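You operate a simulated robot arm through the tools that you are given. There is no shell and no other tool.

You are at the controls of a simulated two-armed robot. One attempt, no reset.

Task
Switch the small press's heat off, free its ram and lay its block on the table beside it.
Fine: red lever on FREE; open the mesh door once the ram is up; door and tray end open; leave the other blocks and the dial.

It is judged by the outcome, as a careful person would: the job done as asked, and still so three seconds after it is handed in. It fails if anything else is knocked over, pushed out of place, dropped, spilled or broken.

Robot
Two 7-joint arms with fingered hands on one trunk that stands fixed in place. Base frame: the origin is at the foot of the trunk, x ahead of it, y to its left, z up. Units: m, degrees, N and s.
The left shoulder is at [0.18, 0.126, 1.13], the right one opposite. With the tool pointing down near the work surface each hand reaches from about 0.1 to 0.72 m from the base axis, measured 20 degrees to its own side. Payload 3.7 kg a hand.
The TCP of each hand is the grasp point between the finger pads, 0.025 m short of the fingertips. In the tool frame z runs along the fingers and y along their closing line. The gripper opens to 0.088 m; its body begins 0.029 m behind the TCP. The gripper is a hand of 5 fingers: y runs from the thumb to the fingers, the wrist lies at [-0.013, -0.097, -0.162] in the tool frame, and closing takes about 1.5 s.
Orientation is told as [roll, pitch, yaw] about the base's x, y, z axes, in that order, counted from this pose: with the fingers straight down and the wrist toward the robot, the tool's x, y and z point along [0, 1, 0], [1, 0, 0] and [0, 0, -1] of the base frame.

Tools
- The arms move only by the tool step_arm. It takes "left_motion", "right_motion" or both (then of equal length, played together; a hand with none holds still); each is a list of rows, each an object of numbers (a shift or turn left out is 0, a gripper value left out holds the last): "tx", "ty", "tz": the shift along the base's x, y, z in m; "ax", "ay", "az": the turn, a rotation vector about the base's x, y, z in degrees; "claw": the closure in counts, from 0 (fully open) to 255 (shut). In form: [{"tx": .., "ty": .., "tz": .., "ax": .., "ay": .., "az": .., "claw": ..}, ...]. A call has 1 to 20 rows; each row shifts and turns the commanded pose from where the row before left it. Rows are played at 5 a second. More than 0.05 m and 8.6 degrees between two rows, or a gripper value outside its range, and nothing of the call is played. A pose out of reach is approached as far as the arm can. The call stops where the force on the tool passes 90 N (or 10 N more than at its start, if that is more) or the arm is blocked; 0.2 s more then pass. Each finger travels about 0.045 m/s and halts on what it meets, pressing with about 31 N; the grip force reading is that of the motor and also rises with nothing between the fingers. The clock runs only during rows and for 0.2 s after the last one: add rows that do not move to give the fingers time. The reply holds the time, the measured pose of the TCP, the force on the tool along the base axes, the opening and the grip force, in the units named above and with some noise, with the torque about the TCP (base axes, N m) and any sound that the robot's microphone picked up.
- Cameras (640 x 400 px; columns grow to the right, rows downward): "scene" is now at [0.2915, 0.0054, 1.3293]; the picture's right is [0.04, -1.00, 0.00], its down [0.06, 0.00, -1.00] and it looks along [1.00, 0.04, 0.06] (base axes); focal length 214 px, centre (320, 200). "left" rides on the left gripper at [-0.059, -0.079, -0.105] in its tool frame; the picture's right is [-0.73, -0.32, 0.61], its down [0.62, -0.68, 0.38] and it looks along [0.29, 0.66, 0.70] (tool axes); focal length 234 px, centre (320, 200). "right" rides on the right gripper at [0.059, -0.079, -0.105] in its tool frame; the picture's right is [-0.73, 0.32, -0.61], its down [-0.62, -0.68, 0.38] and it looks along [-0.29, 0.66, 0.70] (tool axes); focal length 234 px, centre (320, 200).
- capture(camera): a new picture of that camera. The clock stands still meanwhile.
- raise_lower(by): moves the trunk up (or, below 0, down) by that many m; the arms and the scene camera ride with it, the base frame stays. It gives what a move gives, with no picture.
- set_grasp(shape, hand): the hand has 5 fingers and takes this shape, open, in about a second: jaw (thumb against the fingers, like two jaws); tri (thumb and two fingers); tip (a fingertip pinch); poke (one finger out to press); point (the index stretched); flat (the hand flat); cup (the hand cupped); fist (a fist). The gripper value then closes the fingers along that shape, each until it touches; the sizes above hold for jaw. It gives what a move gives, with no picture.
- head_to(pan, tilt): turns the head with the scene camera to pan (to the left, within 80 degrees either way) and tilt (down, from -29 to 69), counted from straight ahead of the robot (the tilt from the chest, where the trunk bows). It gives what a move gives.
- point_at(camera, pixels): for up to 12 pixels [column, row] of the newest picture of that camera ("zoom" is the newest enlarged one), the place [x, y, z] in the base frame of the surface seen there, good to about 0.002 m. The clock stands still meanwhile.
- inspect(camera, box): a new picture of the part [left, top, right, bottom] of that camera's present view, enlarged. The clock stands still meanwhile.
- job_done(): hands the job in; it is judged then, once.

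Open the grippers and draw the arms clear of the work before you hand the job in, unless the task says otherwise.

The tools are called after "Request:" as name(argument=value, ...) on one line, values as JSON. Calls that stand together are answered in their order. step_arm: Moves the arms, as the interface text tells. Its arguments: {"type":"object","properties":{"left_motion":{"type":"array","items":{"type":"object","properties":{"tx":{"type":"number"},"ty":{"type":"number"},"tz":{"type":"number"},"ax":{"type":"number"},"ay":{"type":"number"},"az":{"type":"number"},"claw":{"type":"number"}}}},"right_motion":{"type":"array","items":{"type":"object","properties":{"tx":{"type":"number"},"ty":{"type":"number"},"tz":{"type":"number"},"ax":{"type":"number"},"ay":{"type":"number"},"az":{"type":"number"},"claw":{"type":"number"}}}}},"required":[]} The other tools are called the same way: raise_lower (by) moves the trunk up or down; set_grasp (shape, hand) gives the hand a shape; head_to (pan, tilt) turns the head that bears the scene camera; capture (camera) takes a picture; point_at (camera, pixels) gives the place of the surface under pixels of a picture; inspect (camera, box) takes an enlarged picture of a part of a camera's view; job_done () hands the job in.

At the start:

```text
clock: 0.0
left_tcp_pos: [0.4593, -0.0565, 1.3684]
left_tcp_rot: [-0.2, 0.1, 0.5]
left_wrist_force: [2.1, 2.3, -2.1]
left_torque: [-0.18, 0.08, -0.09]
left_gripper_width: 0.0874
left_grip_force: 0.0
left_shape: jaw
right_tcp_pos: [0.2623, -0.3425, 1.408]
right_tcp_rot: [-0.1, 0.0, 0.0]
right_wrist_force: [-0.8, -0.4, -0.9]
right_torque: [0.01, -0.01, -0.01]
right_gripper_width: 0.088
right_grip_force: 0.1
right_shape: jaw
trunk travel left (down, up): [-0.153, 0.262]
head pan, tilt (commanded): [-80.2, -17.0]
```

scene: 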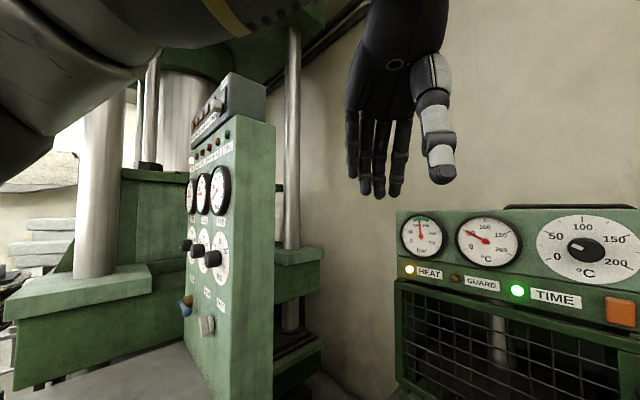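
right: 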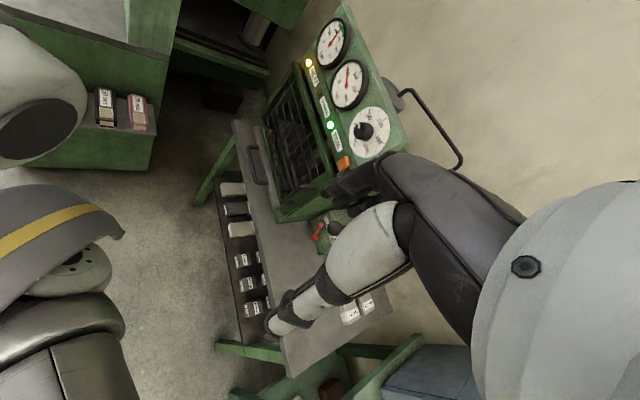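
left: 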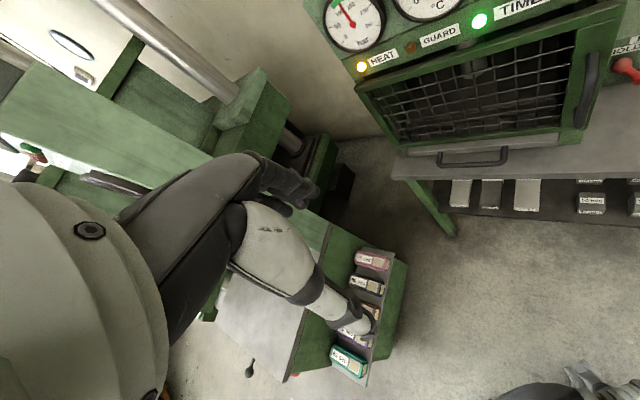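

I can see the small press at the lower right of the scene picture (HEAT lamp near [409,270], an orange button at [620,312]). I take a fresh scene picture before turning the head.

Request:
capture(camera="scene")

Request:
point_at(camera="scene", pixels=[[409, 270], [620, 312], [583, 247], [421, 236], [488, 241], [517, 290], [400, 390], [640, 330], [400, 215]])

```text
taken
```

scene: 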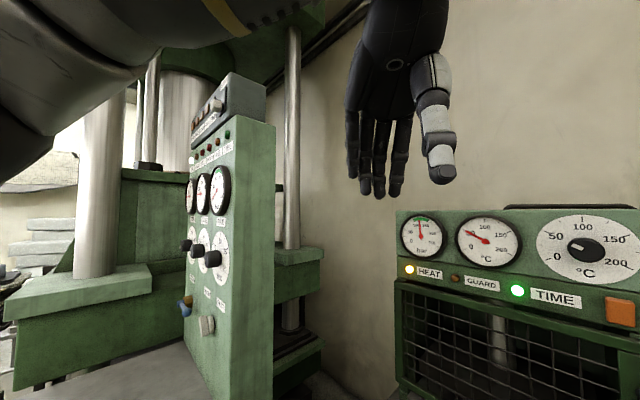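

```text
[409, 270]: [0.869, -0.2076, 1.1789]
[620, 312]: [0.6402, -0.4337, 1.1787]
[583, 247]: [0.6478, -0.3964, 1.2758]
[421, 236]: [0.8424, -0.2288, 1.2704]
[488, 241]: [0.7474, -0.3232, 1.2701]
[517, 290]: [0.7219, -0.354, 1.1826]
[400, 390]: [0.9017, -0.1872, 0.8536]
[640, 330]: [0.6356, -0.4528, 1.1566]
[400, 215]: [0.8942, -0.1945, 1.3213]
```

The press face runs from about (0.87,-0.21) to (0.64,-0.43), facing toward the robot's left-front. I turn the head right and down to see all of it.

Request:
head_to(pan=-35, tilt=20)

Request:
capture(camera="scene")

```text
clock: 1.1
left_tcp_pos: [0.459, -0.0571, 1.3675]
left_tcp_rot: [0.0, 0.2, 0.4]
left_wrist_force: [-0.1, 0.1, -0.3]
left_torque: [-0.01, 0.03, -0.03]
left_gripper_width: 0.0876
left_grip_force: 0.1
left_shape: jaw
right_tcp_pos: [0.2607, -0.3436, 1.4104]
right_tcp_rot: [-0.1, -0.1, -0.1]
right_wrist_force: [-0.4, -0.4, 0.6]
right_torque: [-0.01, 0.02, -0.03]
right_gripper_width: 0.0877
right_grip_force: 0.0
right_shape: jaw
trunk travel left (down, up): [-0.153, 0.262]
head pan, tilt (commanded): [-35.0, 20.0]
```

```text
taken
```

scene: 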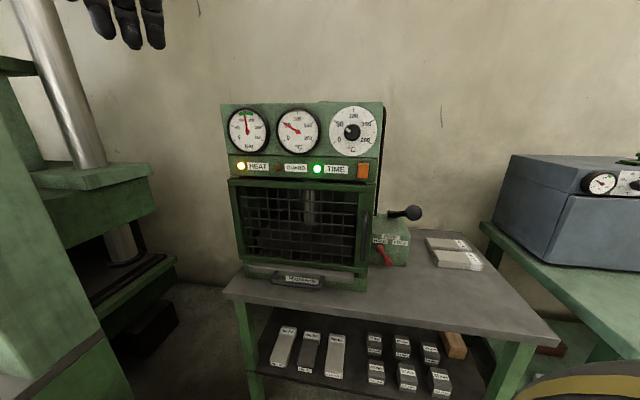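

Now the whole press shows: gauges and lamps at row 168, mesh door [235-365,180-290], tray handle at [298,281], red lever at [385,255], a black-knob lever at [410,213]. I zoom in on the press to read the labels.

Request:
inspect(camera="scene", box=[210, 90, 402, 210])

Request:
inspect(camera="scene", box=[330, 190, 490, 290])

Request:
inspect(camera="scene", box=[220, 170, 396, 300])

```text
3.33 times, centred on (306, 150) of scene
```

zoom: 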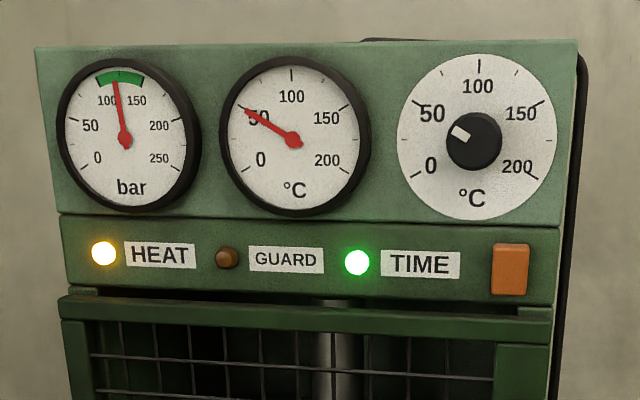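

```text
4.00 times, centred on (410, 240) of scene
```

zoom: 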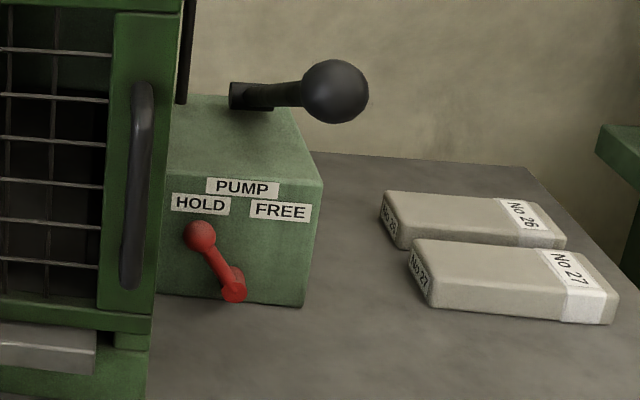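

```text
3.08 times, centred on (308, 235) of scene
```

zoom: 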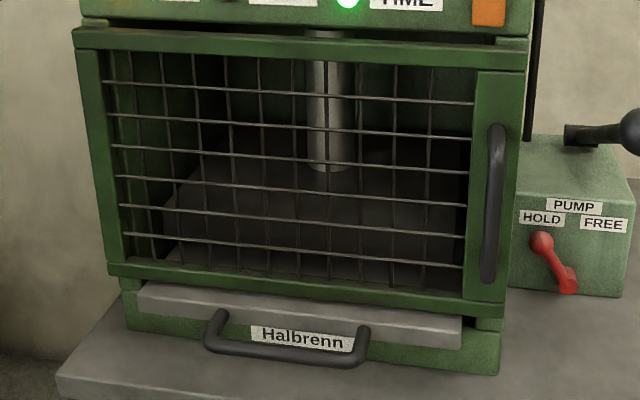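

The zooms show the HEAT lamp lit, orange switch beside TIME, red lever pointing up-left to HOLD, door handle at right edge and the tray handle "Halbrenn" below. I measure the geometry from the last zoom.

Request:
point_at(camera="zoom", pixels=[[497, 135], [491, 205], [486, 275], [541, 243], [568, 281], [223, 320], [212, 350], [285, 353], [357, 350], [365, 335], [90, 150], [500, 290]])

Request:
point_at(camera="zoom", pixels=[[85, 40], [525, 60], [120, 270], [500, 310], [150, 290], [460, 335], [460, 315], [325, 170], [488, 12], [300, 250], [570, 310], [620, 350]])

Request:
point_at(camera="scene", pixels=[[363, 165], [363, 172], [358, 171], [241, 166], [224, 291], [557, 338], [408, 213], [385, 215], [400, 230], [440, 250], [465, 262], [430, 240]])

```text
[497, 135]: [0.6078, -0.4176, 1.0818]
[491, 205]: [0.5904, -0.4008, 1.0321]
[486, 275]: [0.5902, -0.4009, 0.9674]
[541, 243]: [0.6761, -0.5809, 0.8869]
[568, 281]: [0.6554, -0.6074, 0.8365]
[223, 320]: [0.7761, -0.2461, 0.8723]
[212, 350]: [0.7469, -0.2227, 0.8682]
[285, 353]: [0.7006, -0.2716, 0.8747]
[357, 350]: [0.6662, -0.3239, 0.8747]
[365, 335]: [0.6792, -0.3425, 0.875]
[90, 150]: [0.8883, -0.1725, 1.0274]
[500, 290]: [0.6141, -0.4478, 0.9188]
```

```text
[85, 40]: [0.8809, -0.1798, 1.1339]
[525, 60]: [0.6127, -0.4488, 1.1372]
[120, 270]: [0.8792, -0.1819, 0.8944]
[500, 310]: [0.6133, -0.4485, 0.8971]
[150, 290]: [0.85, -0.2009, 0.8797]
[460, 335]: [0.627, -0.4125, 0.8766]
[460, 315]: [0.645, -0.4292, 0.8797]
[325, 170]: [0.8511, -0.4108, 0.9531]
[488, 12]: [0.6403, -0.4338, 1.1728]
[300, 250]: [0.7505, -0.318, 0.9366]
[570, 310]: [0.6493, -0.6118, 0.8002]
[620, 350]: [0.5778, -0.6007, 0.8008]
```

```text
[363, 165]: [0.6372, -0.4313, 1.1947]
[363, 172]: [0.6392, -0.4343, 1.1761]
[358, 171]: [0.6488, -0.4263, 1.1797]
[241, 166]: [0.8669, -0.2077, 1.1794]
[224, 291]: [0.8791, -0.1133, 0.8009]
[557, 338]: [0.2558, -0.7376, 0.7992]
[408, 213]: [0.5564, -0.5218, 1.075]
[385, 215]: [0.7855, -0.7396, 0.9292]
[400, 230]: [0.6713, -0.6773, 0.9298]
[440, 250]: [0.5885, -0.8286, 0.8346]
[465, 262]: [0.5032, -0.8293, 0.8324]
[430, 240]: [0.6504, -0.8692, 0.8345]
```

I've got key points: door face at n=-0.75 on a 45° rotated press, table at z≈0.80. I look closer inside the mesh and at the lever and pump handle.

Request:
inspect(camera="scene", box=[260, 180, 340, 230])

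Request:
inspect(camera="scene", box=[230, 220, 326, 280])

Request:
inspect(camera="scene", box=[365, 200, 429, 240])

Request:
point_at(camera="zoom", pixels=[[150, 145], [220, 130], [300, 130], [425, 130], [480, 130], [430, 80], [430, 185], [130, 250], [350, 350], [420, 370]])

```text
8.00 times, centred on (300, 205) of scene
```

zoom: 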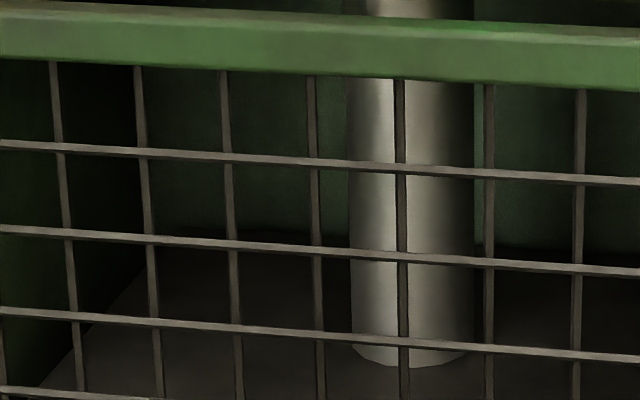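

```text
6.67 times, centred on (278, 250) of scene
```

zoom: 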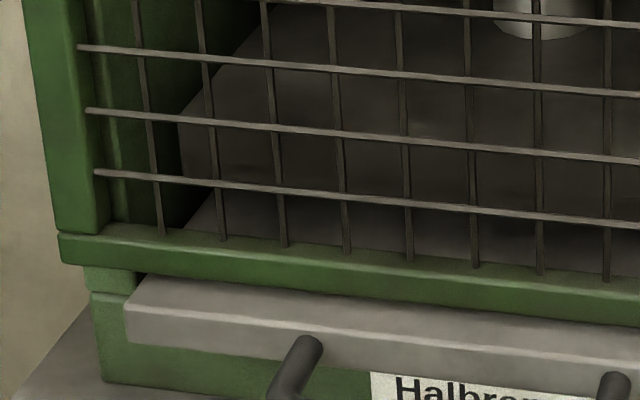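

```text
10.00 times, centred on (397, 220) of scene
```

zoom: 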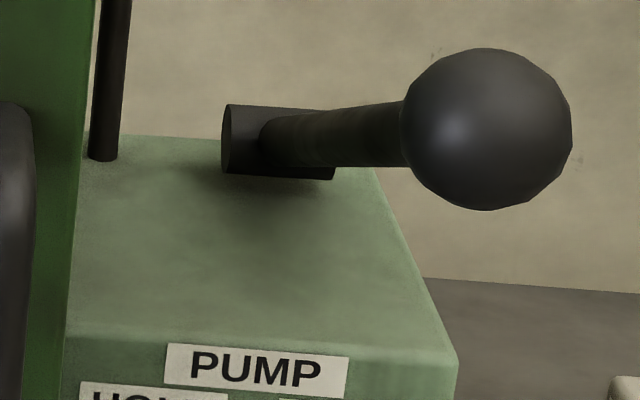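

```text
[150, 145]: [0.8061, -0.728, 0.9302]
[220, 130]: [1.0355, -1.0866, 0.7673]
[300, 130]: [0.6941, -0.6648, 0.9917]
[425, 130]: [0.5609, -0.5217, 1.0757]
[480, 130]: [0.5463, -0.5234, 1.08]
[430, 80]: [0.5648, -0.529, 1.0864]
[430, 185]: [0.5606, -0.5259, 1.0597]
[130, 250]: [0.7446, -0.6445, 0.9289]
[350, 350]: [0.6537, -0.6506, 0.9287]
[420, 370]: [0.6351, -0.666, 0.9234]
```

The pump handle's knob is at about (0.556,-0.523,1.075), above the red lever, so I'll need to go under it. Now a closer look at the orange switch and the red lever.

Request:
inspect(camera="scene", box=[344, 158, 384, 183])

Request:
point_at(camera="zoom", pixels=[[230, 110], [300, 110], [370, 110], [230, 180], [300, 180], [370, 180], [230, 250], [300, 250], [370, 250], [300, 80], [300, 290], [150, 150]])

Request:
inspect(camera="scene", box=[366, 235, 414, 265])

Request:
point_at(camera="zoom", pixels=[[190, 135], [220, 160], [240, 190], [265, 240], [290, 260], [270, 270], [300, 150], [330, 200], [200, 200], [420, 130], [230, 270], [400, 270]])

```text
16.00 times, centred on (364, 170) of scene
```

zoom: 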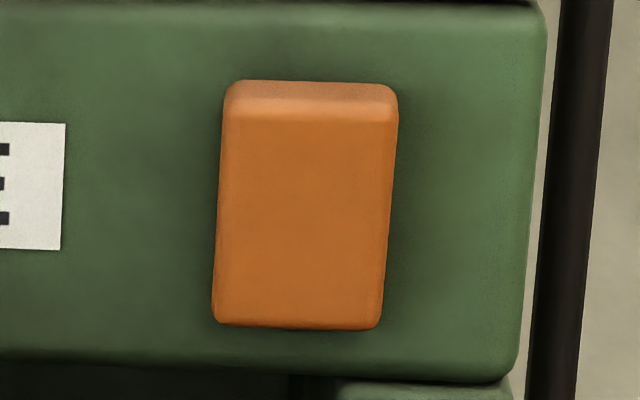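

```text
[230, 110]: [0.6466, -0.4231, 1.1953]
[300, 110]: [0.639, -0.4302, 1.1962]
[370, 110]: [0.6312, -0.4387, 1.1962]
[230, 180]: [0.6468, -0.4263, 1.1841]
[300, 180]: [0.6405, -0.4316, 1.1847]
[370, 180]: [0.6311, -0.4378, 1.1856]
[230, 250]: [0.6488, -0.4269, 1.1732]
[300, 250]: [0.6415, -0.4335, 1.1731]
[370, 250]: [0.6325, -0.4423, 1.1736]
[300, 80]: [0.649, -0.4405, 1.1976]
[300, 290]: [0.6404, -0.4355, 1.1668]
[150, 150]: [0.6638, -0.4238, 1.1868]
```

```text
13.33 times, centred on (390, 250) of scene
```

zoom: 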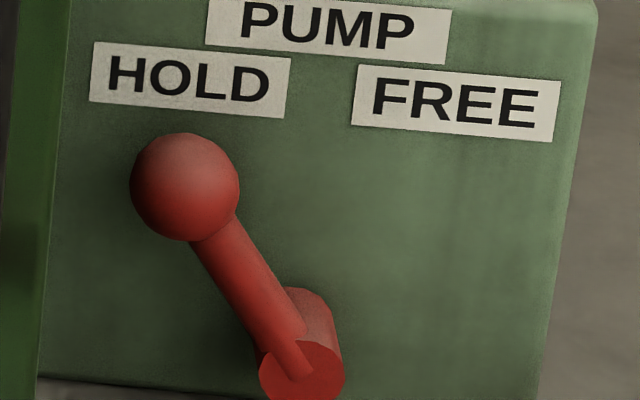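

```text
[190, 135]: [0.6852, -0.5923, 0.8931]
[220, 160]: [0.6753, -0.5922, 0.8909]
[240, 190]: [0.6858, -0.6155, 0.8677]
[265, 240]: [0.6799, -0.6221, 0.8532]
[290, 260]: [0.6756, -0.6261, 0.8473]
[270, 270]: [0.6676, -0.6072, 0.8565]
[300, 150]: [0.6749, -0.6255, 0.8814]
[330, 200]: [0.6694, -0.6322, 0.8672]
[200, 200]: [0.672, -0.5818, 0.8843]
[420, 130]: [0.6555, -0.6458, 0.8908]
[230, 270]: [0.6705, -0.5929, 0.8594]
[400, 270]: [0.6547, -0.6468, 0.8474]
```

The rocker's upper end stands proud (n≈-0.756 against -0.761 at the bottom), so its top is the end to press; the lever ball is at about (0.683,-0.591,0.883). I shape the right hand to poke and look at it.

Request:
set_grasp(hand="right", shape="poke")

Request:
capture(camera="right")

Request:
head_to(pan=-78, tilt=-20)

Request:
capture(camera="scene")

```text
clock: 2.0
left_tcp_pos: [0.4593, -0.058, 1.3678]
left_tcp_rot: [-0.1, 0.1, 0.3]
left_wrist_force: [0.3, 0.1, -0.5]
left_torque: [0.02, 0.02, 0.0]
left_gripper_width: 0.0875
left_grip_force: 0.0
left_shape: jaw
right_tcp_pos: [0.2616, -0.3435, 1.4082]
right_tcp_rot: [0.0, 0.0, 0.0]
right_wrist_force: [-0.5, 0.0, -0.8]
right_torque: [0.03, -0.02, 0.0]
right_gripper_width: 0.0001
right_grip_force: 0.0
right_shape: poke
trunk travel left (down, up): [-0.153, 0.262]
head pan, tilt (commanded): [-35.0, 20.0]
```

```text
taken
```

right: 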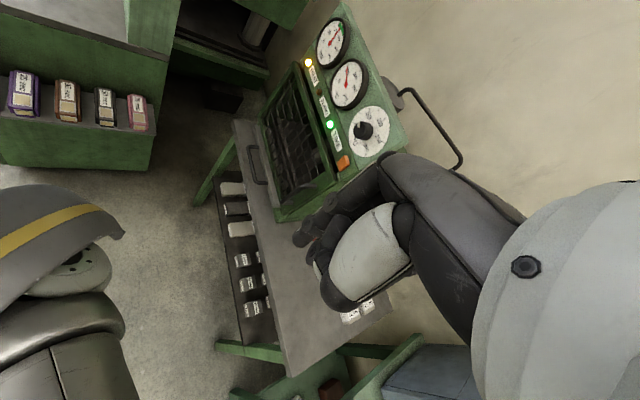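

```text
clock: 3.1
left_tcp_pos: [0.4589, -0.0597, 1.3687]
left_tcp_rot: [-0.2, 0.1, 0.3]
left_wrist_force: [0.1, -0.5, -0.1]
left_torque: [0.01, 0.0, 0.02]
left_gripper_width: 0.0877
left_grip_force: 0.0
left_shape: jaw
right_tcp_pos: [0.2613, -0.3438, 1.4086]
right_tcp_rot: [0.0, 0.0, 0.0]
right_wrist_force: [-0.6, 0.0, 0.1]
right_torque: [0.0, -0.01, 0.0]
right_gripper_width: 0.0
right_grip_force: 0.1
right_shape: poke
trunk travel left (down, up): [-0.153, 0.262]
head pan, tilt (commanded): [-78.0, -20.0]
```

```text
taken
```

scene: 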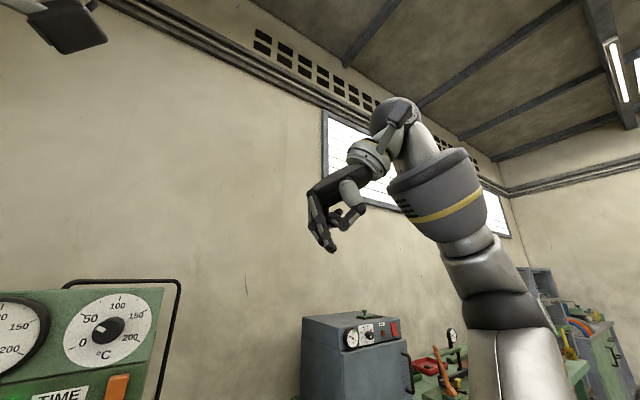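

The right hand shows in profile around [330,215] with one finger downward. I zoom in to measure where the fingertip lies relative to the TCP.

Request:
inspect(camera="scene", box=[296, 160, 392, 260])

Request:
point_at(camera="scene", pixels=[[331, 246], [326, 238], [320, 225], [313, 205], [330, 188], [345, 190], [352, 207], [345, 225], [362, 155], [372, 150]])

```text
4.00 times, centred on (344, 210) of scene
```

zoom: 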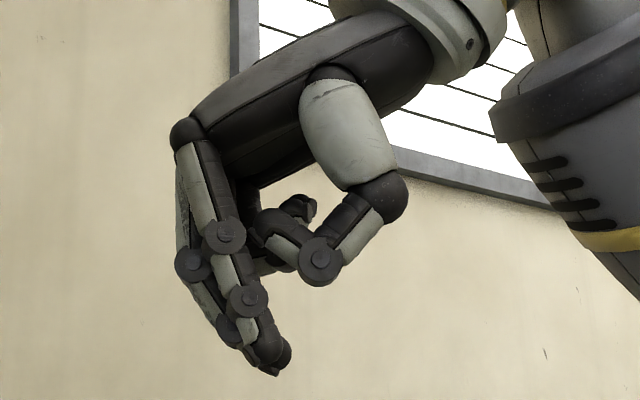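

```text
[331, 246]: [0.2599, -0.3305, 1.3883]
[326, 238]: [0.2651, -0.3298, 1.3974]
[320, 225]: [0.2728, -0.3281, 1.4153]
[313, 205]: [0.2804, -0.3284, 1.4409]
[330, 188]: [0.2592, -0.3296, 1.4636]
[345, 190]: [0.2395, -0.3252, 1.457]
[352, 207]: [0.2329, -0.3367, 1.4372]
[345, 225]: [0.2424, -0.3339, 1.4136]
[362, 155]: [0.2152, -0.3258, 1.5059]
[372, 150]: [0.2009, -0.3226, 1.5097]
```

In poke shape the fingertip sits about 2.2 cm beyond the TCP along tool z. I swing the right hand to point level and along the press normal (pitch -90, yaw -45), moving it ahead in free space.

Request:
step_arm(right_motion=[{"tx": 0.015, "tz": -0.005, "ay": -8.18}, {"tx": 0.015, "tz": -0.005, "ay": -8.18}, {"tx": 0.015, "tz": -0.005, "ay": -8.18}, {"tx": 0.015, "tz": -0.01, "ay": -8.18}, {"tx": 0.015, "tz": -0.01, "ay": -8.18}, {"tx": 0.015, "tz": -0.01, "ay": -8.18}, {"tx": 0.015, "tz": -0.01, "ay": -8.18}, {"tx": 0.015, "tz": -0.01, "ay": -8.18}, {"tx": 0.015, "tz": -0.01, "ay": -8.18}, {"tx": 0.015, "tz": -0.01, "ay": -8.18}, {"tx": 0.015, "tz": -0.01, "ay": -8.2}, {"az": -7.5}, {"az": -7.5}, {"az": -7.5}, {"az": -7.5}, {"az": -7.5}, {"az": -7.5}, {}])

Request:
head_to(pan=-40, tilt=10)

Request:
capture(camera="scene")

Request:
capture(camera="right")

```text
clock: 6.9
left_tcp_pos: [0.4587, -0.0576, 1.3687]
left_tcp_rot: [0.0, 0.1, 0.4]
left_wrist_force: [0.3, 0.5, 0.3]
left_torque: [-0.06, 0.01, -0.02]
left_gripper_width: 0.0877
left_grip_force: 0.2
left_shape: jaw
right_tcp_pos: [0.4642, -0.4258, 1.3815]
right_tcp_rot: [-36.1, -90.0, -8.9]
right_wrist_force: [-0.5, -0.1, 0.3]
right_torque: [-0.01, -0.03, -0.01]
right_gripper_width: 0.0
right_grip_force: 0.0
right_shape: poke
right hand out of reach, approached as far as the arm can: row 8, 9, 10, 11, 12, 13, 14, 15, 16
trunk travel left (down, up): [-0.153, 0.262]
head pan, tilt (commanded): [-78.0, -20.0]
```

```text
clock: 8.0
left_tcp_pos: [0.4599, -0.0584, 1.3682]
left_tcp_rot: [-0.1, 0.1, 0.4]
left_wrist_force: [-0.1, -0.8, -1.3]
left_torque: [0.0, 0.02, -0.01]
left_gripper_width: 0.0877
left_grip_force: 0.0
left_shape: jaw
right_tcp_pos: [0.4632, -0.4271, 1.3812]
right_tcp_rot: [-4.1, -90.0, -41.1]
right_wrist_force: [-0.2, 0.3, 0.4]
right_torque: [0.0, 0.0, -0.02]
right_gripper_width: 0.0
right_grip_force: 0.1
right_shape: poke
trunk travel left (down, up): [-0.153, 0.262]
head pan, tilt (commanded): [-40.0, 10.0]
```

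```text
taken
```

scene: 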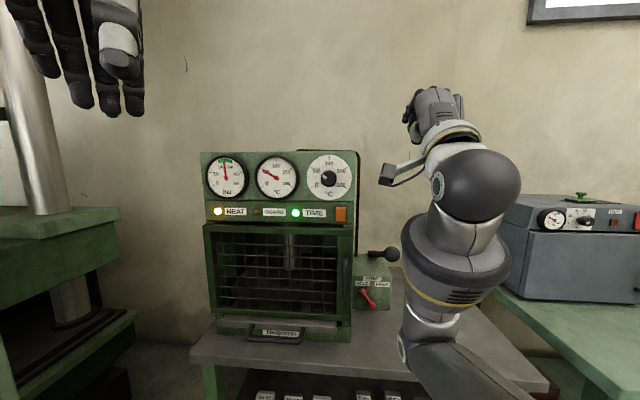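

```text
taken
```

right: 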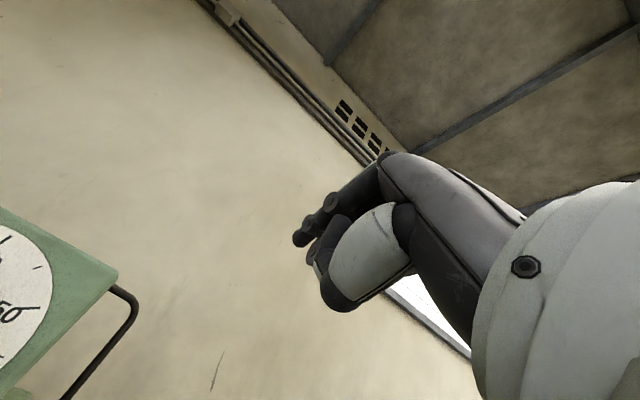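

The orientation is reached (yaw sum -45, pitch -90) but the position stayed short at (0.463,-0.427,1.381) since the wrist was too near the shoulder. I move forward and down toward the front of the switch, still several cm away from the panel.

Request:
step_arm(right_motion=[{"tx": 0.02, "ty": 0.005, "tz": -0.02}, {"tx": 0.02, "ty": 0.005, "tz": -0.02}, {"tx": 0.02, "ty": 0.005, "tz": -0.02}, {"tx": 0.02, "ty": 0.005, "tz": -0.02}, {"tx": 0.02, "ty": 0.005, "tz": -0.02}, {}, {}])

Request:
capture(camera="scene")

```text
clock: 9.6
left_tcp_pos: [0.4596, -0.0589, 1.3693]
left_tcp_rot: [-0.2, 0.2, 0.4]
left_wrist_force: [0.2, 0.3, -0.1]
left_torque: [0.0, 0.03, -0.01]
left_gripper_width: 0.0877
left_grip_force: 0.0
left_shape: jaw
right_tcp_pos: [0.5648, -0.4018, 1.2816]
right_tcp_rot: [-33.1, -89.9, -11.9]
right_wrist_force: [0.3, -0.5, -0.4]
right_torque: [0.0, -0.02, -0.01]
right_gripper_width: 0.0001
right_grip_force: 0.0
right_shape: poke
trunk travel left (down, up): [-0.153, 0.262]
head pan, tilt (commanded): [-40.0, 10.0]
```

```text
taken
```

scene: 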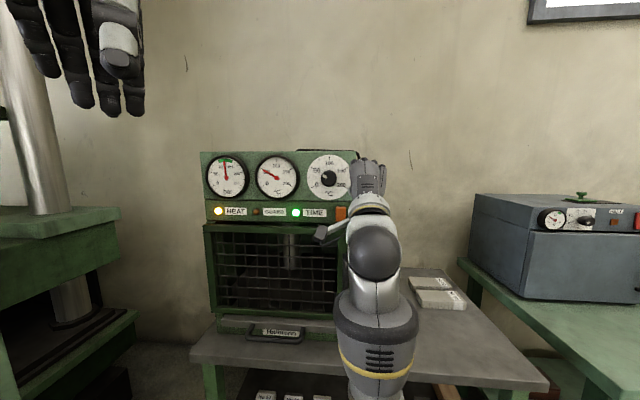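

Moves now track exactly; TCP is at (0.565,-0.402,1.282). I slide sideways and down to be in front of the rocker's upper end, keeping the fingertip about 4 cm off the panel.

Request:
step_arm(right_motion=[{"tx": 0.007, "ty": 0.007, "tz": -0.03}, {"tx": 0.007, "ty": 0.007, "tz": -0.03}, {"tx": 0.006, "ty": 0.006, "tz": -0.028}, {}, {}])

Request:
capture(camera="scene")

Request:
capture(camera="right")

Request:
inspect(camera="scene", box=[300, 180, 396, 240])

```text
clock: 10.8
left_tcp_pos: [0.459, -0.059, 1.3683]
left_tcp_rot: [-0.1, 0.2, 0.4]
left_wrist_force: [-0.2, -0.2, 0.4]
left_torque: [0.01, -0.01, 0.01]
left_gripper_width: 0.0879
left_grip_force: 0.0
left_shape: jaw
right_tcp_pos: [0.5847, -0.381, 1.1957]
right_tcp_rot: [-27.7, -90.0, -17.4]
right_wrist_force: [0.5, 0.9, -0.8]
right_torque: [0.01, 0.02, -0.01]
right_gripper_width: 0.0
right_grip_force: 0.1
right_shape: poke
trunk travel left (down, up): [-0.153, 0.262]
head pan, tilt (commanded): [-40.0, 10.0]
```

```text
taken
```

scene: 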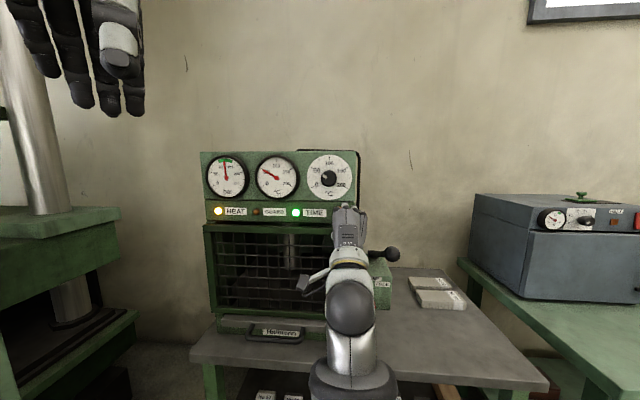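

```text
taken
```

right: 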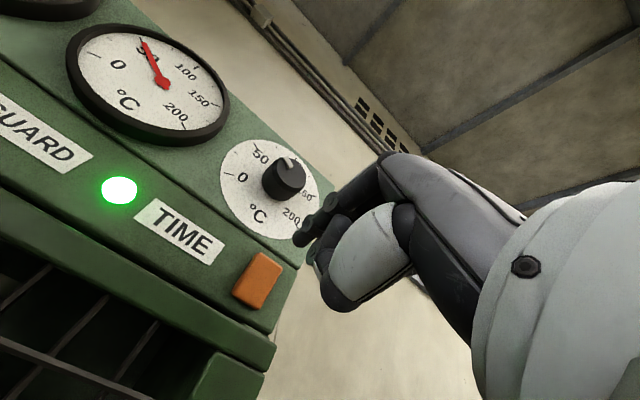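

```text
6.67 times, centred on (348, 210) of scene
```

zoom: 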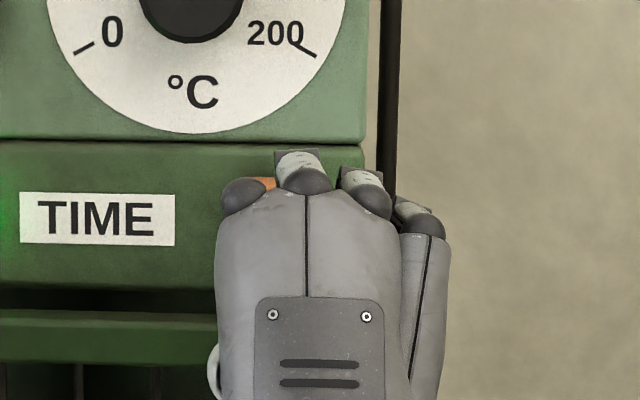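

The right wrist camera shows the extended fingertip near [303,240] and the orange rocker at [258,280]. I zoom in and measure both.

Request:
inspect(camera="right", box=[220, 160, 412, 320])

Request:
point_at(camera="right", pixels=[[302, 240], [298, 240], [308, 228], [320, 222], [318, 255], [265, 262], [258, 280], [250, 300], [320, 270], [360, 190]])

```text
2.50 times, centred on (316, 240) of right
```

zoom: 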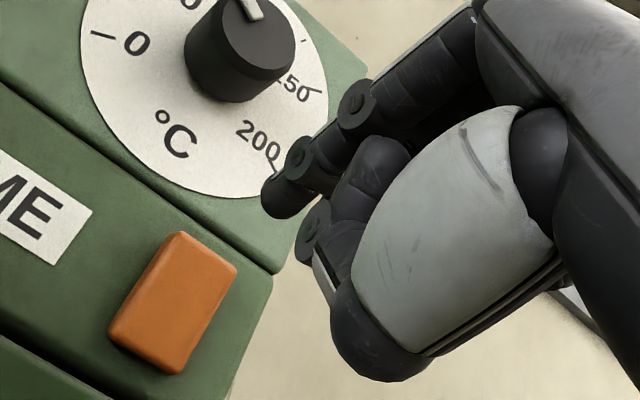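

```text
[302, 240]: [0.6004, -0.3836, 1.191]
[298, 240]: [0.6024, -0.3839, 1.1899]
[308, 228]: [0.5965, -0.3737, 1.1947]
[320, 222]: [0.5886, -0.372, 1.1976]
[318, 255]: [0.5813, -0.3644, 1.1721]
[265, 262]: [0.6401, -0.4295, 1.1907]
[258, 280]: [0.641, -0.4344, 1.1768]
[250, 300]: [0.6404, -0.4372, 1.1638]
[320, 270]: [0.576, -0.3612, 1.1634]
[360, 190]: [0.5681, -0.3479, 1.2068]
```

The fingertip is aligned with the rocker (u≈-0.147, z≈1.19), 5 cm from its upper end. I advance along the press normal, the last bit in small steps.

Request:
step_arm(right_motion=[{"tx": 0.0106, "ty": -0.0106, "tz": 0.002}, {"tx": 0.0106, "ty": -0.0106}, {"tx": 0.0085, "ty": -0.0085}, {}, {}])

Request:
capture(camera="right")

Request:
inspect(camera="right", box=[220, 160, 412, 320])

```text
clock: 12.0
left_tcp_pos: [0.4585, -0.0582, 1.3687]
left_tcp_rot: [-0.1, 0.2, 0.4]
left_wrist_force: [0.7, 0.1, -0.2]
left_torque: [0.02, -0.04, 0.0]
left_gripper_width: 0.0877
left_grip_force: 0.0
left_shape: jaw
right_tcp_pos: [0.6136, -0.4106, 1.1947]
right_tcp_rot: [-9.7, -89.9, -35.2]
right_wrist_force: [-0.2, 0.2, -0.8]
right_torque: [-0.02, 0.01, 0.01]
right_gripper_width: 0.0
right_grip_force: 0.1
right_shape: poke
trunk travel left (down, up): [-0.153, 0.262]
head pan, tilt (commanded): [-40.0, 10.0]
```

```text
taken
```

right: 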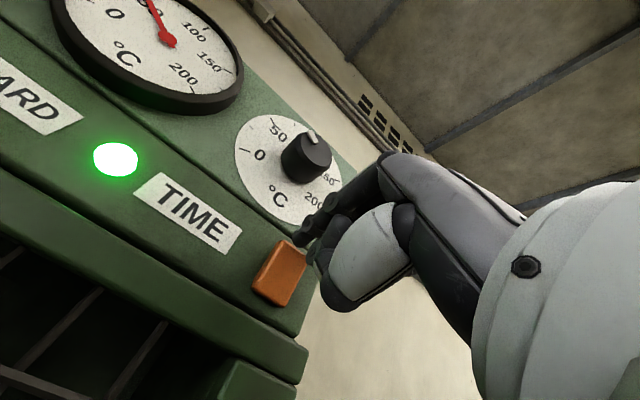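

```text
2.50 times, centred on (316, 240) of right
```

zoom: 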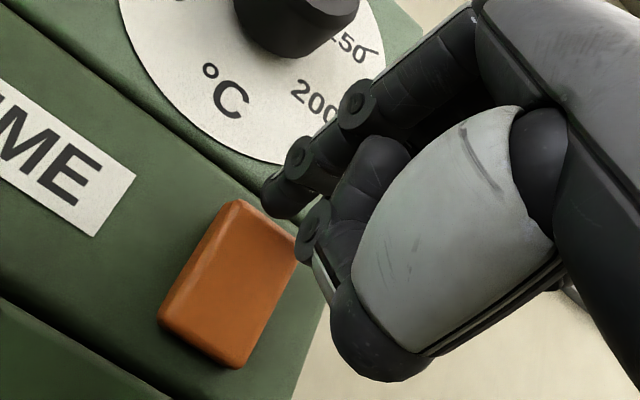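

The fingertip is about 1 cm from the rocker's top and clear of the dial. I press in small steps.

Request:
step_arm(right_motion=[{"tx": 0.0035, "ty": -0.0035}, {"tx": 0.0028, "ty": -0.0028}, {"tx": 0.0021, "ty": -0.0021}, {"tx": 0.0021, "ty": -0.0021}, {}])

Request:
inspect(camera="right", box=[220, 160, 412, 320])

Request:
inspect(camera="scene", box=[196, 140, 388, 260])

```text
clock: 13.2
left_tcp_pos: [0.4565, -0.0557, 1.3684]
left_tcp_rot: [-0.2, -0.1, 0.4]
left_wrist_force: [-0.3, -0.1, -0.2]
left_torque: [0.0, 0.0, 0.02]
left_gripper_width: 0.0879
left_grip_force: 0.0
left_shape: jaw
right_tcp_pos: [0.6229, -0.4194, 1.1981]
right_tcp_rot: [169.3, -89.8, 145.7]
right_wrist_force: [-9.3, 11.0, -0.9]
right_torque: [0.03, 0.02, -0.14]
right_gripper_width: 0.0
right_grip_force: 0.1
right_shape: poke
trunk travel left (down, up): [-0.153, 0.262]
head pan, tilt (commanded): [-40.0, 10.0]
```

```text
2.50 times, centred on (316, 240) of right
```

zoom: 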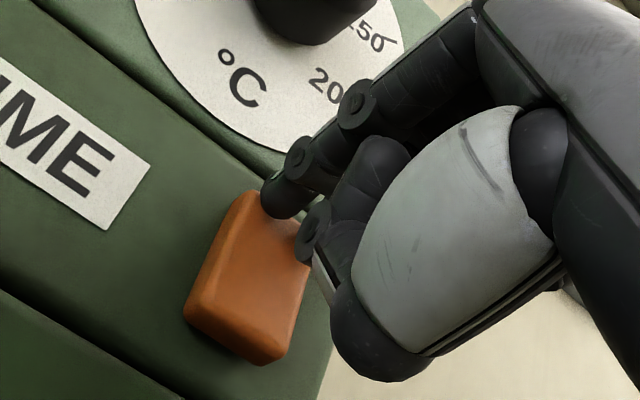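

```text
3.33 times, centred on (292, 200) of scene
```

zoom: 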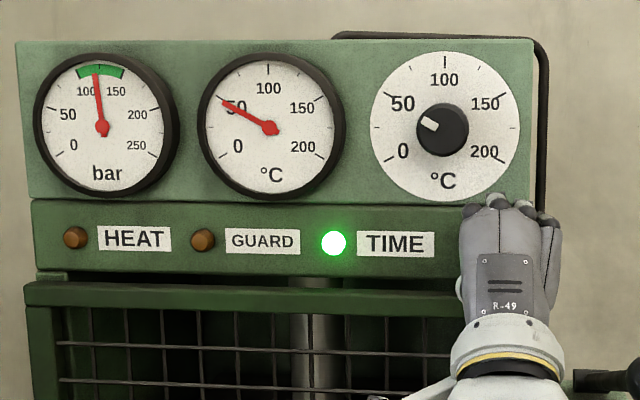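

The HEAT lamp is now dark with about 14 N of contact, so the rocker flipped. I back straight out and then check that the lamp stays off.

Request:
step_arm(right_motion=[{"tx": -0.01, "ty": 0.01}, {"tx": -0.02, "ty": 0.02}, {"tx": -0.02, "ty": 0.02}, {"tx": -0.02, "ty": 0.02}, {}])

Request:
inspect(camera="scene", box=[196, 140, 388, 260])

Request:
inspect(camera="right", box=[100, 120, 420, 320])

```text
clock: 14.4
left_tcp_pos: [0.4597, -0.0593, 1.3676]
left_tcp_rot: [-0.1, 0.2, 0.4]
left_wrist_force: [0.0, 1.1, -0.5]
left_torque: [0.02, 0.01, 0.0]
left_gripper_width: 0.0878
left_grip_force: 0.1
left_shape: jaw
right_tcp_pos: [0.5534, -0.3519, 1.1957]
right_tcp_rot: [-42.3, -89.9, -2.7]
right_wrist_force: [-1.1, -0.2, 0.5]
right_torque: [-0.02, 0.02, 0.04]
right_gripper_width: 0.0
right_grip_force: 0.0
right_shape: poke
trunk travel left (down, up): [-0.153, 0.262]
head pan, tilt (commanded): [-40.0, 10.0]
```

```text
3.33 times, centred on (292, 200) of scene
```

zoom: 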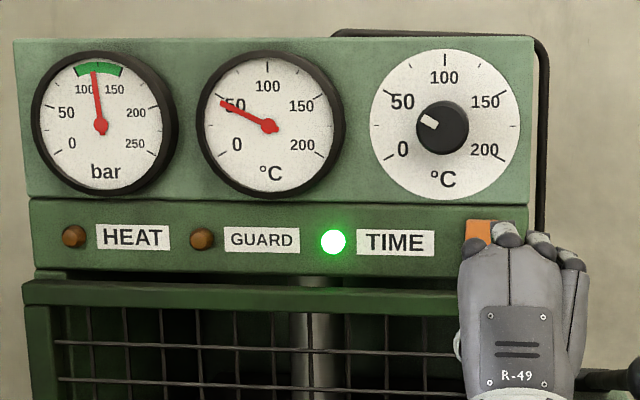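

```text
2.00 times, centred on (260, 220) of right
```

zoom: 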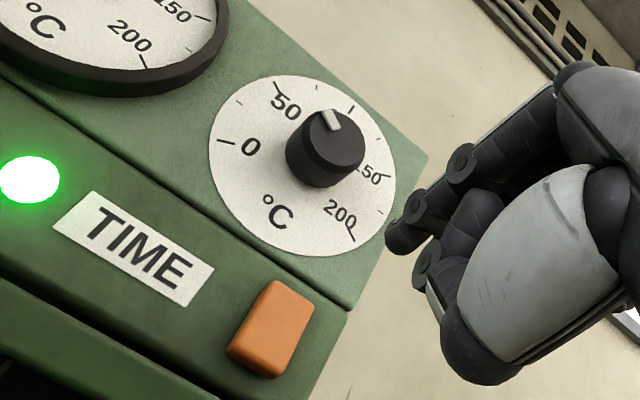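

HEAT stays dark and the rocker now leans the other way. Next is the red lever: I'll come from the right with the poke finger tilted down (yaw -15, 45° down), so first I turn and back the hand away from the press.

Request:
step_arm(right_motion=[{"tx": -0.006, "ty": -0.01, "ax": 5.3, "ay": 5.3}, {"tx": -0.006, "ty": -0.01, "ax": 5.3, "ay": 5.3}, {"tx": -0.006, "ty": -0.01, "ax": 5.3, "ay": 5.3}, {"tx": -0.006, "ty": -0.01, "ax": 5.3, "ay": 5.3}, {"tx": -0.006, "ty": -0.01, "ax": 5.3, "ay": 5.3}, {"tx": -0.006, "ty": -0.01, "ax": 5.3, "ay": 5.3}, {"tx": -0.006, "ty": -0.01, "az": 7.5}, {"tx": -0.006, "ty": -0.01, "az": 7.5}, {"ty": -0.01, "az": 7.5}, {"ty": -0.01, "az": 7.5}, {}])

Request:
capture(camera="scene")

```text
clock: 16.8
left_tcp_pos: [0.4585, -0.0579, 1.3685]
left_tcp_rot: [-0.1, 0.0, 0.4]
left_wrist_force: [1.1, -0.1, -0.6]
left_torque: [-0.01, 0.0, 0.0]
left_gripper_width: 0.0878
left_grip_force: 0.1
left_shape: jaw
right_tcp_pos: [0.5336, -0.4579, 1.1956]
right_tcp_rot: [0.0, -45.0, -15.0]
right_wrist_force: [-0.6, 0.4, 0.0]
right_torque: [-0.04, -0.04, -0.02]
right_gripper_width: 0.0003
right_grip_force: 0.0
right_shape: poke
right hand out of reach, approached as far as the arm can: row 1, 2, 3
trunk travel left (down, up): [-0.153, 0.262]
head pan, tilt (commanded): [-40.0, 10.0]
```

```text
taken
```

scene: 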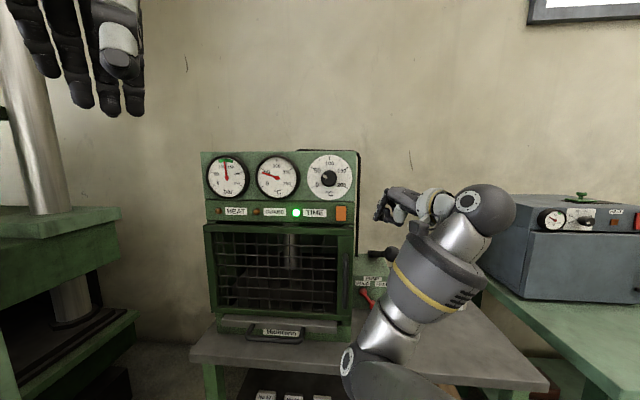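

The pose [0,-45,-15] is reached at (0.534,-0.458,1.196). I measure where the forearm parts (dark ball joint at [485,205], banded segment) lie to plan the path under the pump knob.

Request:
point_at(camera="scene", pixels=[[485, 205], [460, 235], [440, 270], [400, 330], [350, 360], [440, 205], [400, 205], [380, 212], [382, 252], [367, 297]])

Request:
inspect(camera="scene", box=[330, 170, 530, 310])

```text
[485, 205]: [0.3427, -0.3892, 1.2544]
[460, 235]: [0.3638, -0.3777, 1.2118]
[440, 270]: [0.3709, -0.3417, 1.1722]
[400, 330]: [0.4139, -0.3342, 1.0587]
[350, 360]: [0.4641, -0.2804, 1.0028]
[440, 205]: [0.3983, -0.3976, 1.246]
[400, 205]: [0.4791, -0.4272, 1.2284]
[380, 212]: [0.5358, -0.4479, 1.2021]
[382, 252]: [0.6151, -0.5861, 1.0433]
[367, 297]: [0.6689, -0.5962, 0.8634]
```

```text
2.86 times, centred on (430, 240) of scene
```

zoom: 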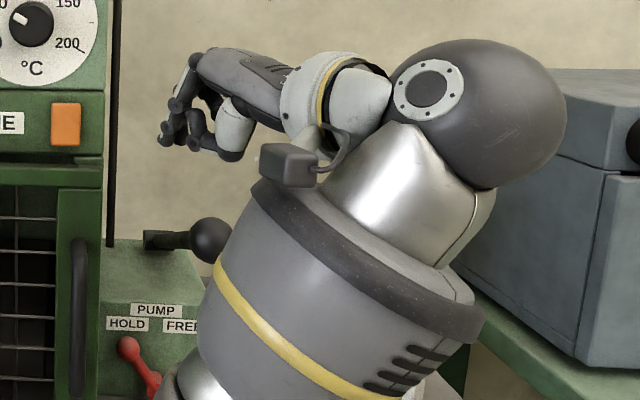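

The elbow hangs forward-down near (0.46,-0.28,1.0), clear of the table. I back the hand off from the pump knob, then lower the trunk.

Request:
step_arm(right_motion=[{"tx": -0.02}, {"tx": -0.02}, {}])

Request:
raise_lower(by=-0.12)

Request:
capture(camera="scene")

Request:
capture(camera="right")

```text
clock: 17.6
left_tcp_pos: [0.4596, -0.0591, 1.3677]
left_tcp_rot: [-0.1, 0.1, 0.4]
left_wrist_force: [-0.2, 0.4, 0.0]
left_torque: [-0.02, -0.01, 0.0]
left_gripper_width: 0.0877
left_grip_force: 0.0
left_shape: jaw
right_tcp_pos: [0.4938, -0.4593, 1.196]
right_tcp_rot: [0.0, -45.2, -15.0]
right_wrist_force: [0.2, -0.3, -0.1]
right_torque: [-0.01, -0.03, 0.02]
right_gripper_width: 0.0003
right_grip_force: 0.0
right_shape: poke
trunk travel left (down, up): [-0.153, 0.262]
head pan, tilt (commanded): [-40.0, 10.0]
```

```text
clock: 19.1
left_tcp_pos: [0.5923, -0.0593, 1.1435]
left_tcp_rot: [0.0, 18.9, 0.4]
left_wrist_force: [-0.4, 0.5, -0.8]
left_torque: [0.02, 0.0, -0.01]
left_gripper_width: 0.0875
left_grip_force: 0.0
left_shape: jaw
right_tcp_pos: [0.4931, -0.4578, 1.0754]
right_tcp_rot: [0.0, -45.3, -15.0]
right_wrist_force: [1.9, 0.3, 0.7]
right_torque: [0.0, 0.02, -0.01]
right_gripper_width: 0.0
right_grip_force: 0.0
right_shape: poke
trunk travel left (down, up): [-0.033, 0.382]
head pan, tilt (commanded): [-40.0, 10.0]
```

```text
taken
```

scene: 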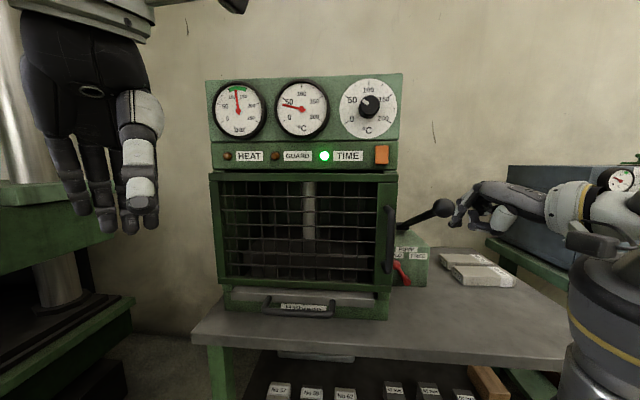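

```text
taken
```

right: 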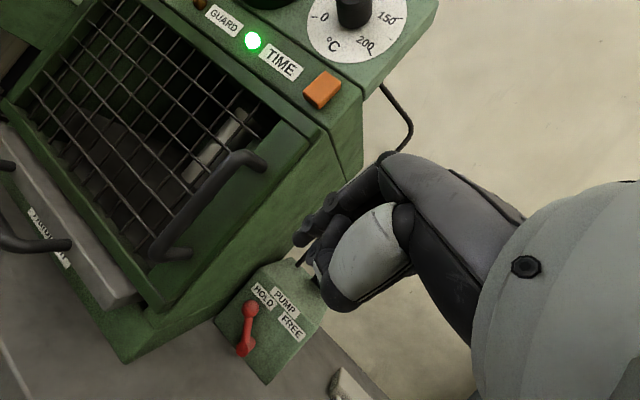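

The trunk lowers by bowing, so the shoulders and the left hand came forward as well. The right camera now sees the red lever at [250,308] and the housing's right wall; I measure these.

Request:
point_at(camera="right", pixels=[[260, 220], [300, 200], [220, 290], [190, 310], [230, 280], [250, 306], [247, 325], [240, 350], [280, 340], [262, 270], [300, 290], [135, 360]])

Request:
inspect(camera="right", box=[180, 220, 340, 380])

Request:
inspect(camera="scene", box=[360, 180, 480, 300])

Request:
point_at(camera="zoom", pixels=[[430, 140], [360, 165], [300, 200], [255, 230], [230, 255], [130, 420], [215, 440], [245, 490], [330, 320], [215, 330], [345, 420], [250, 290]])

```text
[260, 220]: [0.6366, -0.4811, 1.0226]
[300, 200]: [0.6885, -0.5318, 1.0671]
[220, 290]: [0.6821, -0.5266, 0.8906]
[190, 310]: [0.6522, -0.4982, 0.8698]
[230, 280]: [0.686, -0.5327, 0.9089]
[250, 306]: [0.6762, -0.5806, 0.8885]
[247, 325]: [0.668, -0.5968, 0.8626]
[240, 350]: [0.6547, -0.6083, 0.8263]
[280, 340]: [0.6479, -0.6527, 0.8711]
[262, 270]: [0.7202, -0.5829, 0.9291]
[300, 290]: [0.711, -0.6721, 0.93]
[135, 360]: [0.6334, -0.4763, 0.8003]
```

```text
2.50 times, centred on (260, 300) of right
```

zoom: 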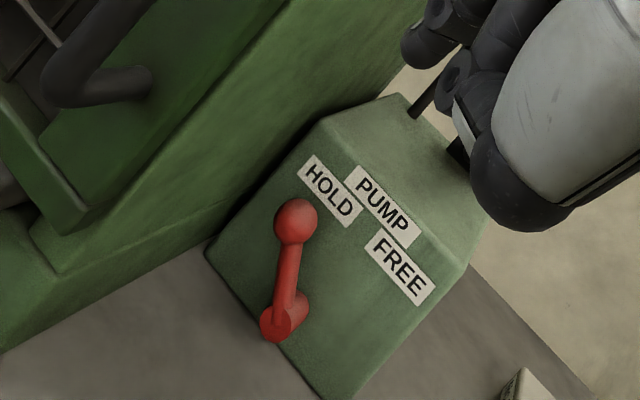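

```text
3.33 times, centred on (420, 240) of scene
```

zoom: 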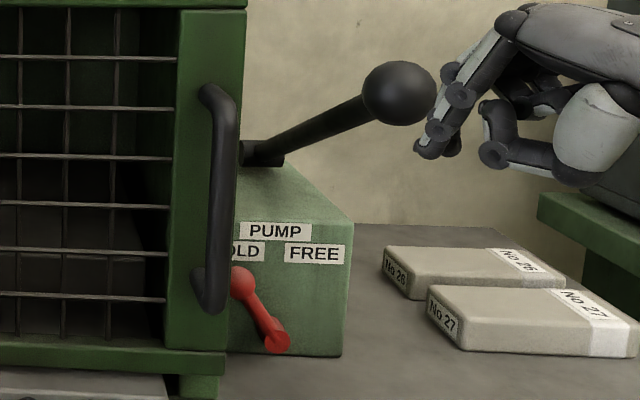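

```text
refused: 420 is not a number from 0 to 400
```

The housing wall is at u≈-0.11 and the ball's left edge at about -0.08, so there is about 3 cm of gap for the finger. I look at the hand closely to know its outline.

Request:
inspect(camera="scene", box=[430, 165, 526, 240])

Request:
point_at(camera="zoom", pixels=[[165, 240], [150, 235], [200, 180], [230, 190], [280, 120], [100, 60], [160, 110], [330, 300], [400, 240], [140, 180]])

Request:
inspect(camera="right", box=[280, 170, 360, 220])

```text
5.33 times, centred on (478, 202) of scene
```

zoom: 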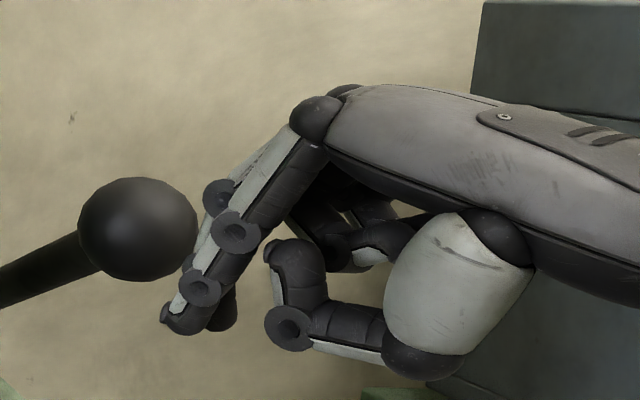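

```text
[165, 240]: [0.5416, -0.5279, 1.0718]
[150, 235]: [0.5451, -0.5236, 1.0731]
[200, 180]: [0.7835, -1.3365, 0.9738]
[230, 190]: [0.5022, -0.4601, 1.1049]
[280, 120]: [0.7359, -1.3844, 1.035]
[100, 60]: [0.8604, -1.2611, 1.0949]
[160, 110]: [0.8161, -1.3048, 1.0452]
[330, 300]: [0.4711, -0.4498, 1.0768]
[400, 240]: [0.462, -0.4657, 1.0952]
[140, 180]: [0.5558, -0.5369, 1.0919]
```

```text
8.00 times, centred on (320, 195) of right
```

zoom: 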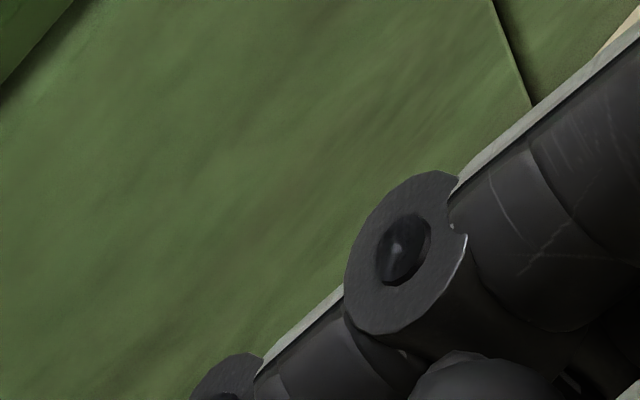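

In poke the middle finger sits only about 1 cm behind the index tip, which is too bulky for the 3 cm gap. I try the point shape and look again.

Request:
set_grasp(hand="right", shape="point")

Request:
inspect(camera="scene", box=[400, 140, 560, 240])

Request:
capture(camera="right")

```text
clock: 20.0
left_tcp_pos: [0.5954, -0.0589, 1.1429]
left_tcp_rot: [0.0, 19.0, 0.4]
left_wrist_force: [0.1, 0.0, 0.5]
left_torque: [0.01, -0.01, -0.01]
left_gripper_width: 0.0877
left_grip_force: 0.1
left_shape: jaw
right_tcp_pos: [0.4938, -0.458, 1.0758]
right_tcp_rot: [0.0, -45.0, -15.0]
right_wrist_force: [-0.9, -0.3, 0.3]
right_torque: [-0.01, 0.03, -0.02]
right_gripper_width: 0.0001
right_grip_force: 0.1
right_shape: point
trunk travel left (down, up): [-0.033, 0.382]
head pan, tilt (commanded): [-40.0, 10.0]
```

```text
4.00 times, centred on (480, 190) of scene
```

zoom: 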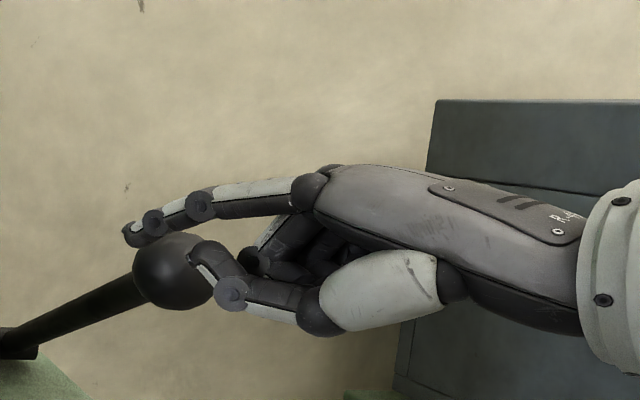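

```text
taken
```

right: 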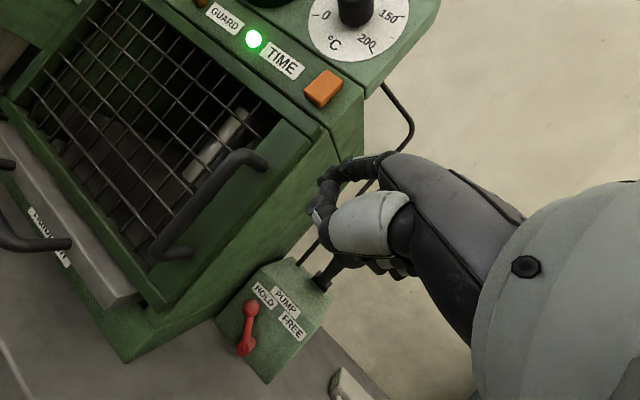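

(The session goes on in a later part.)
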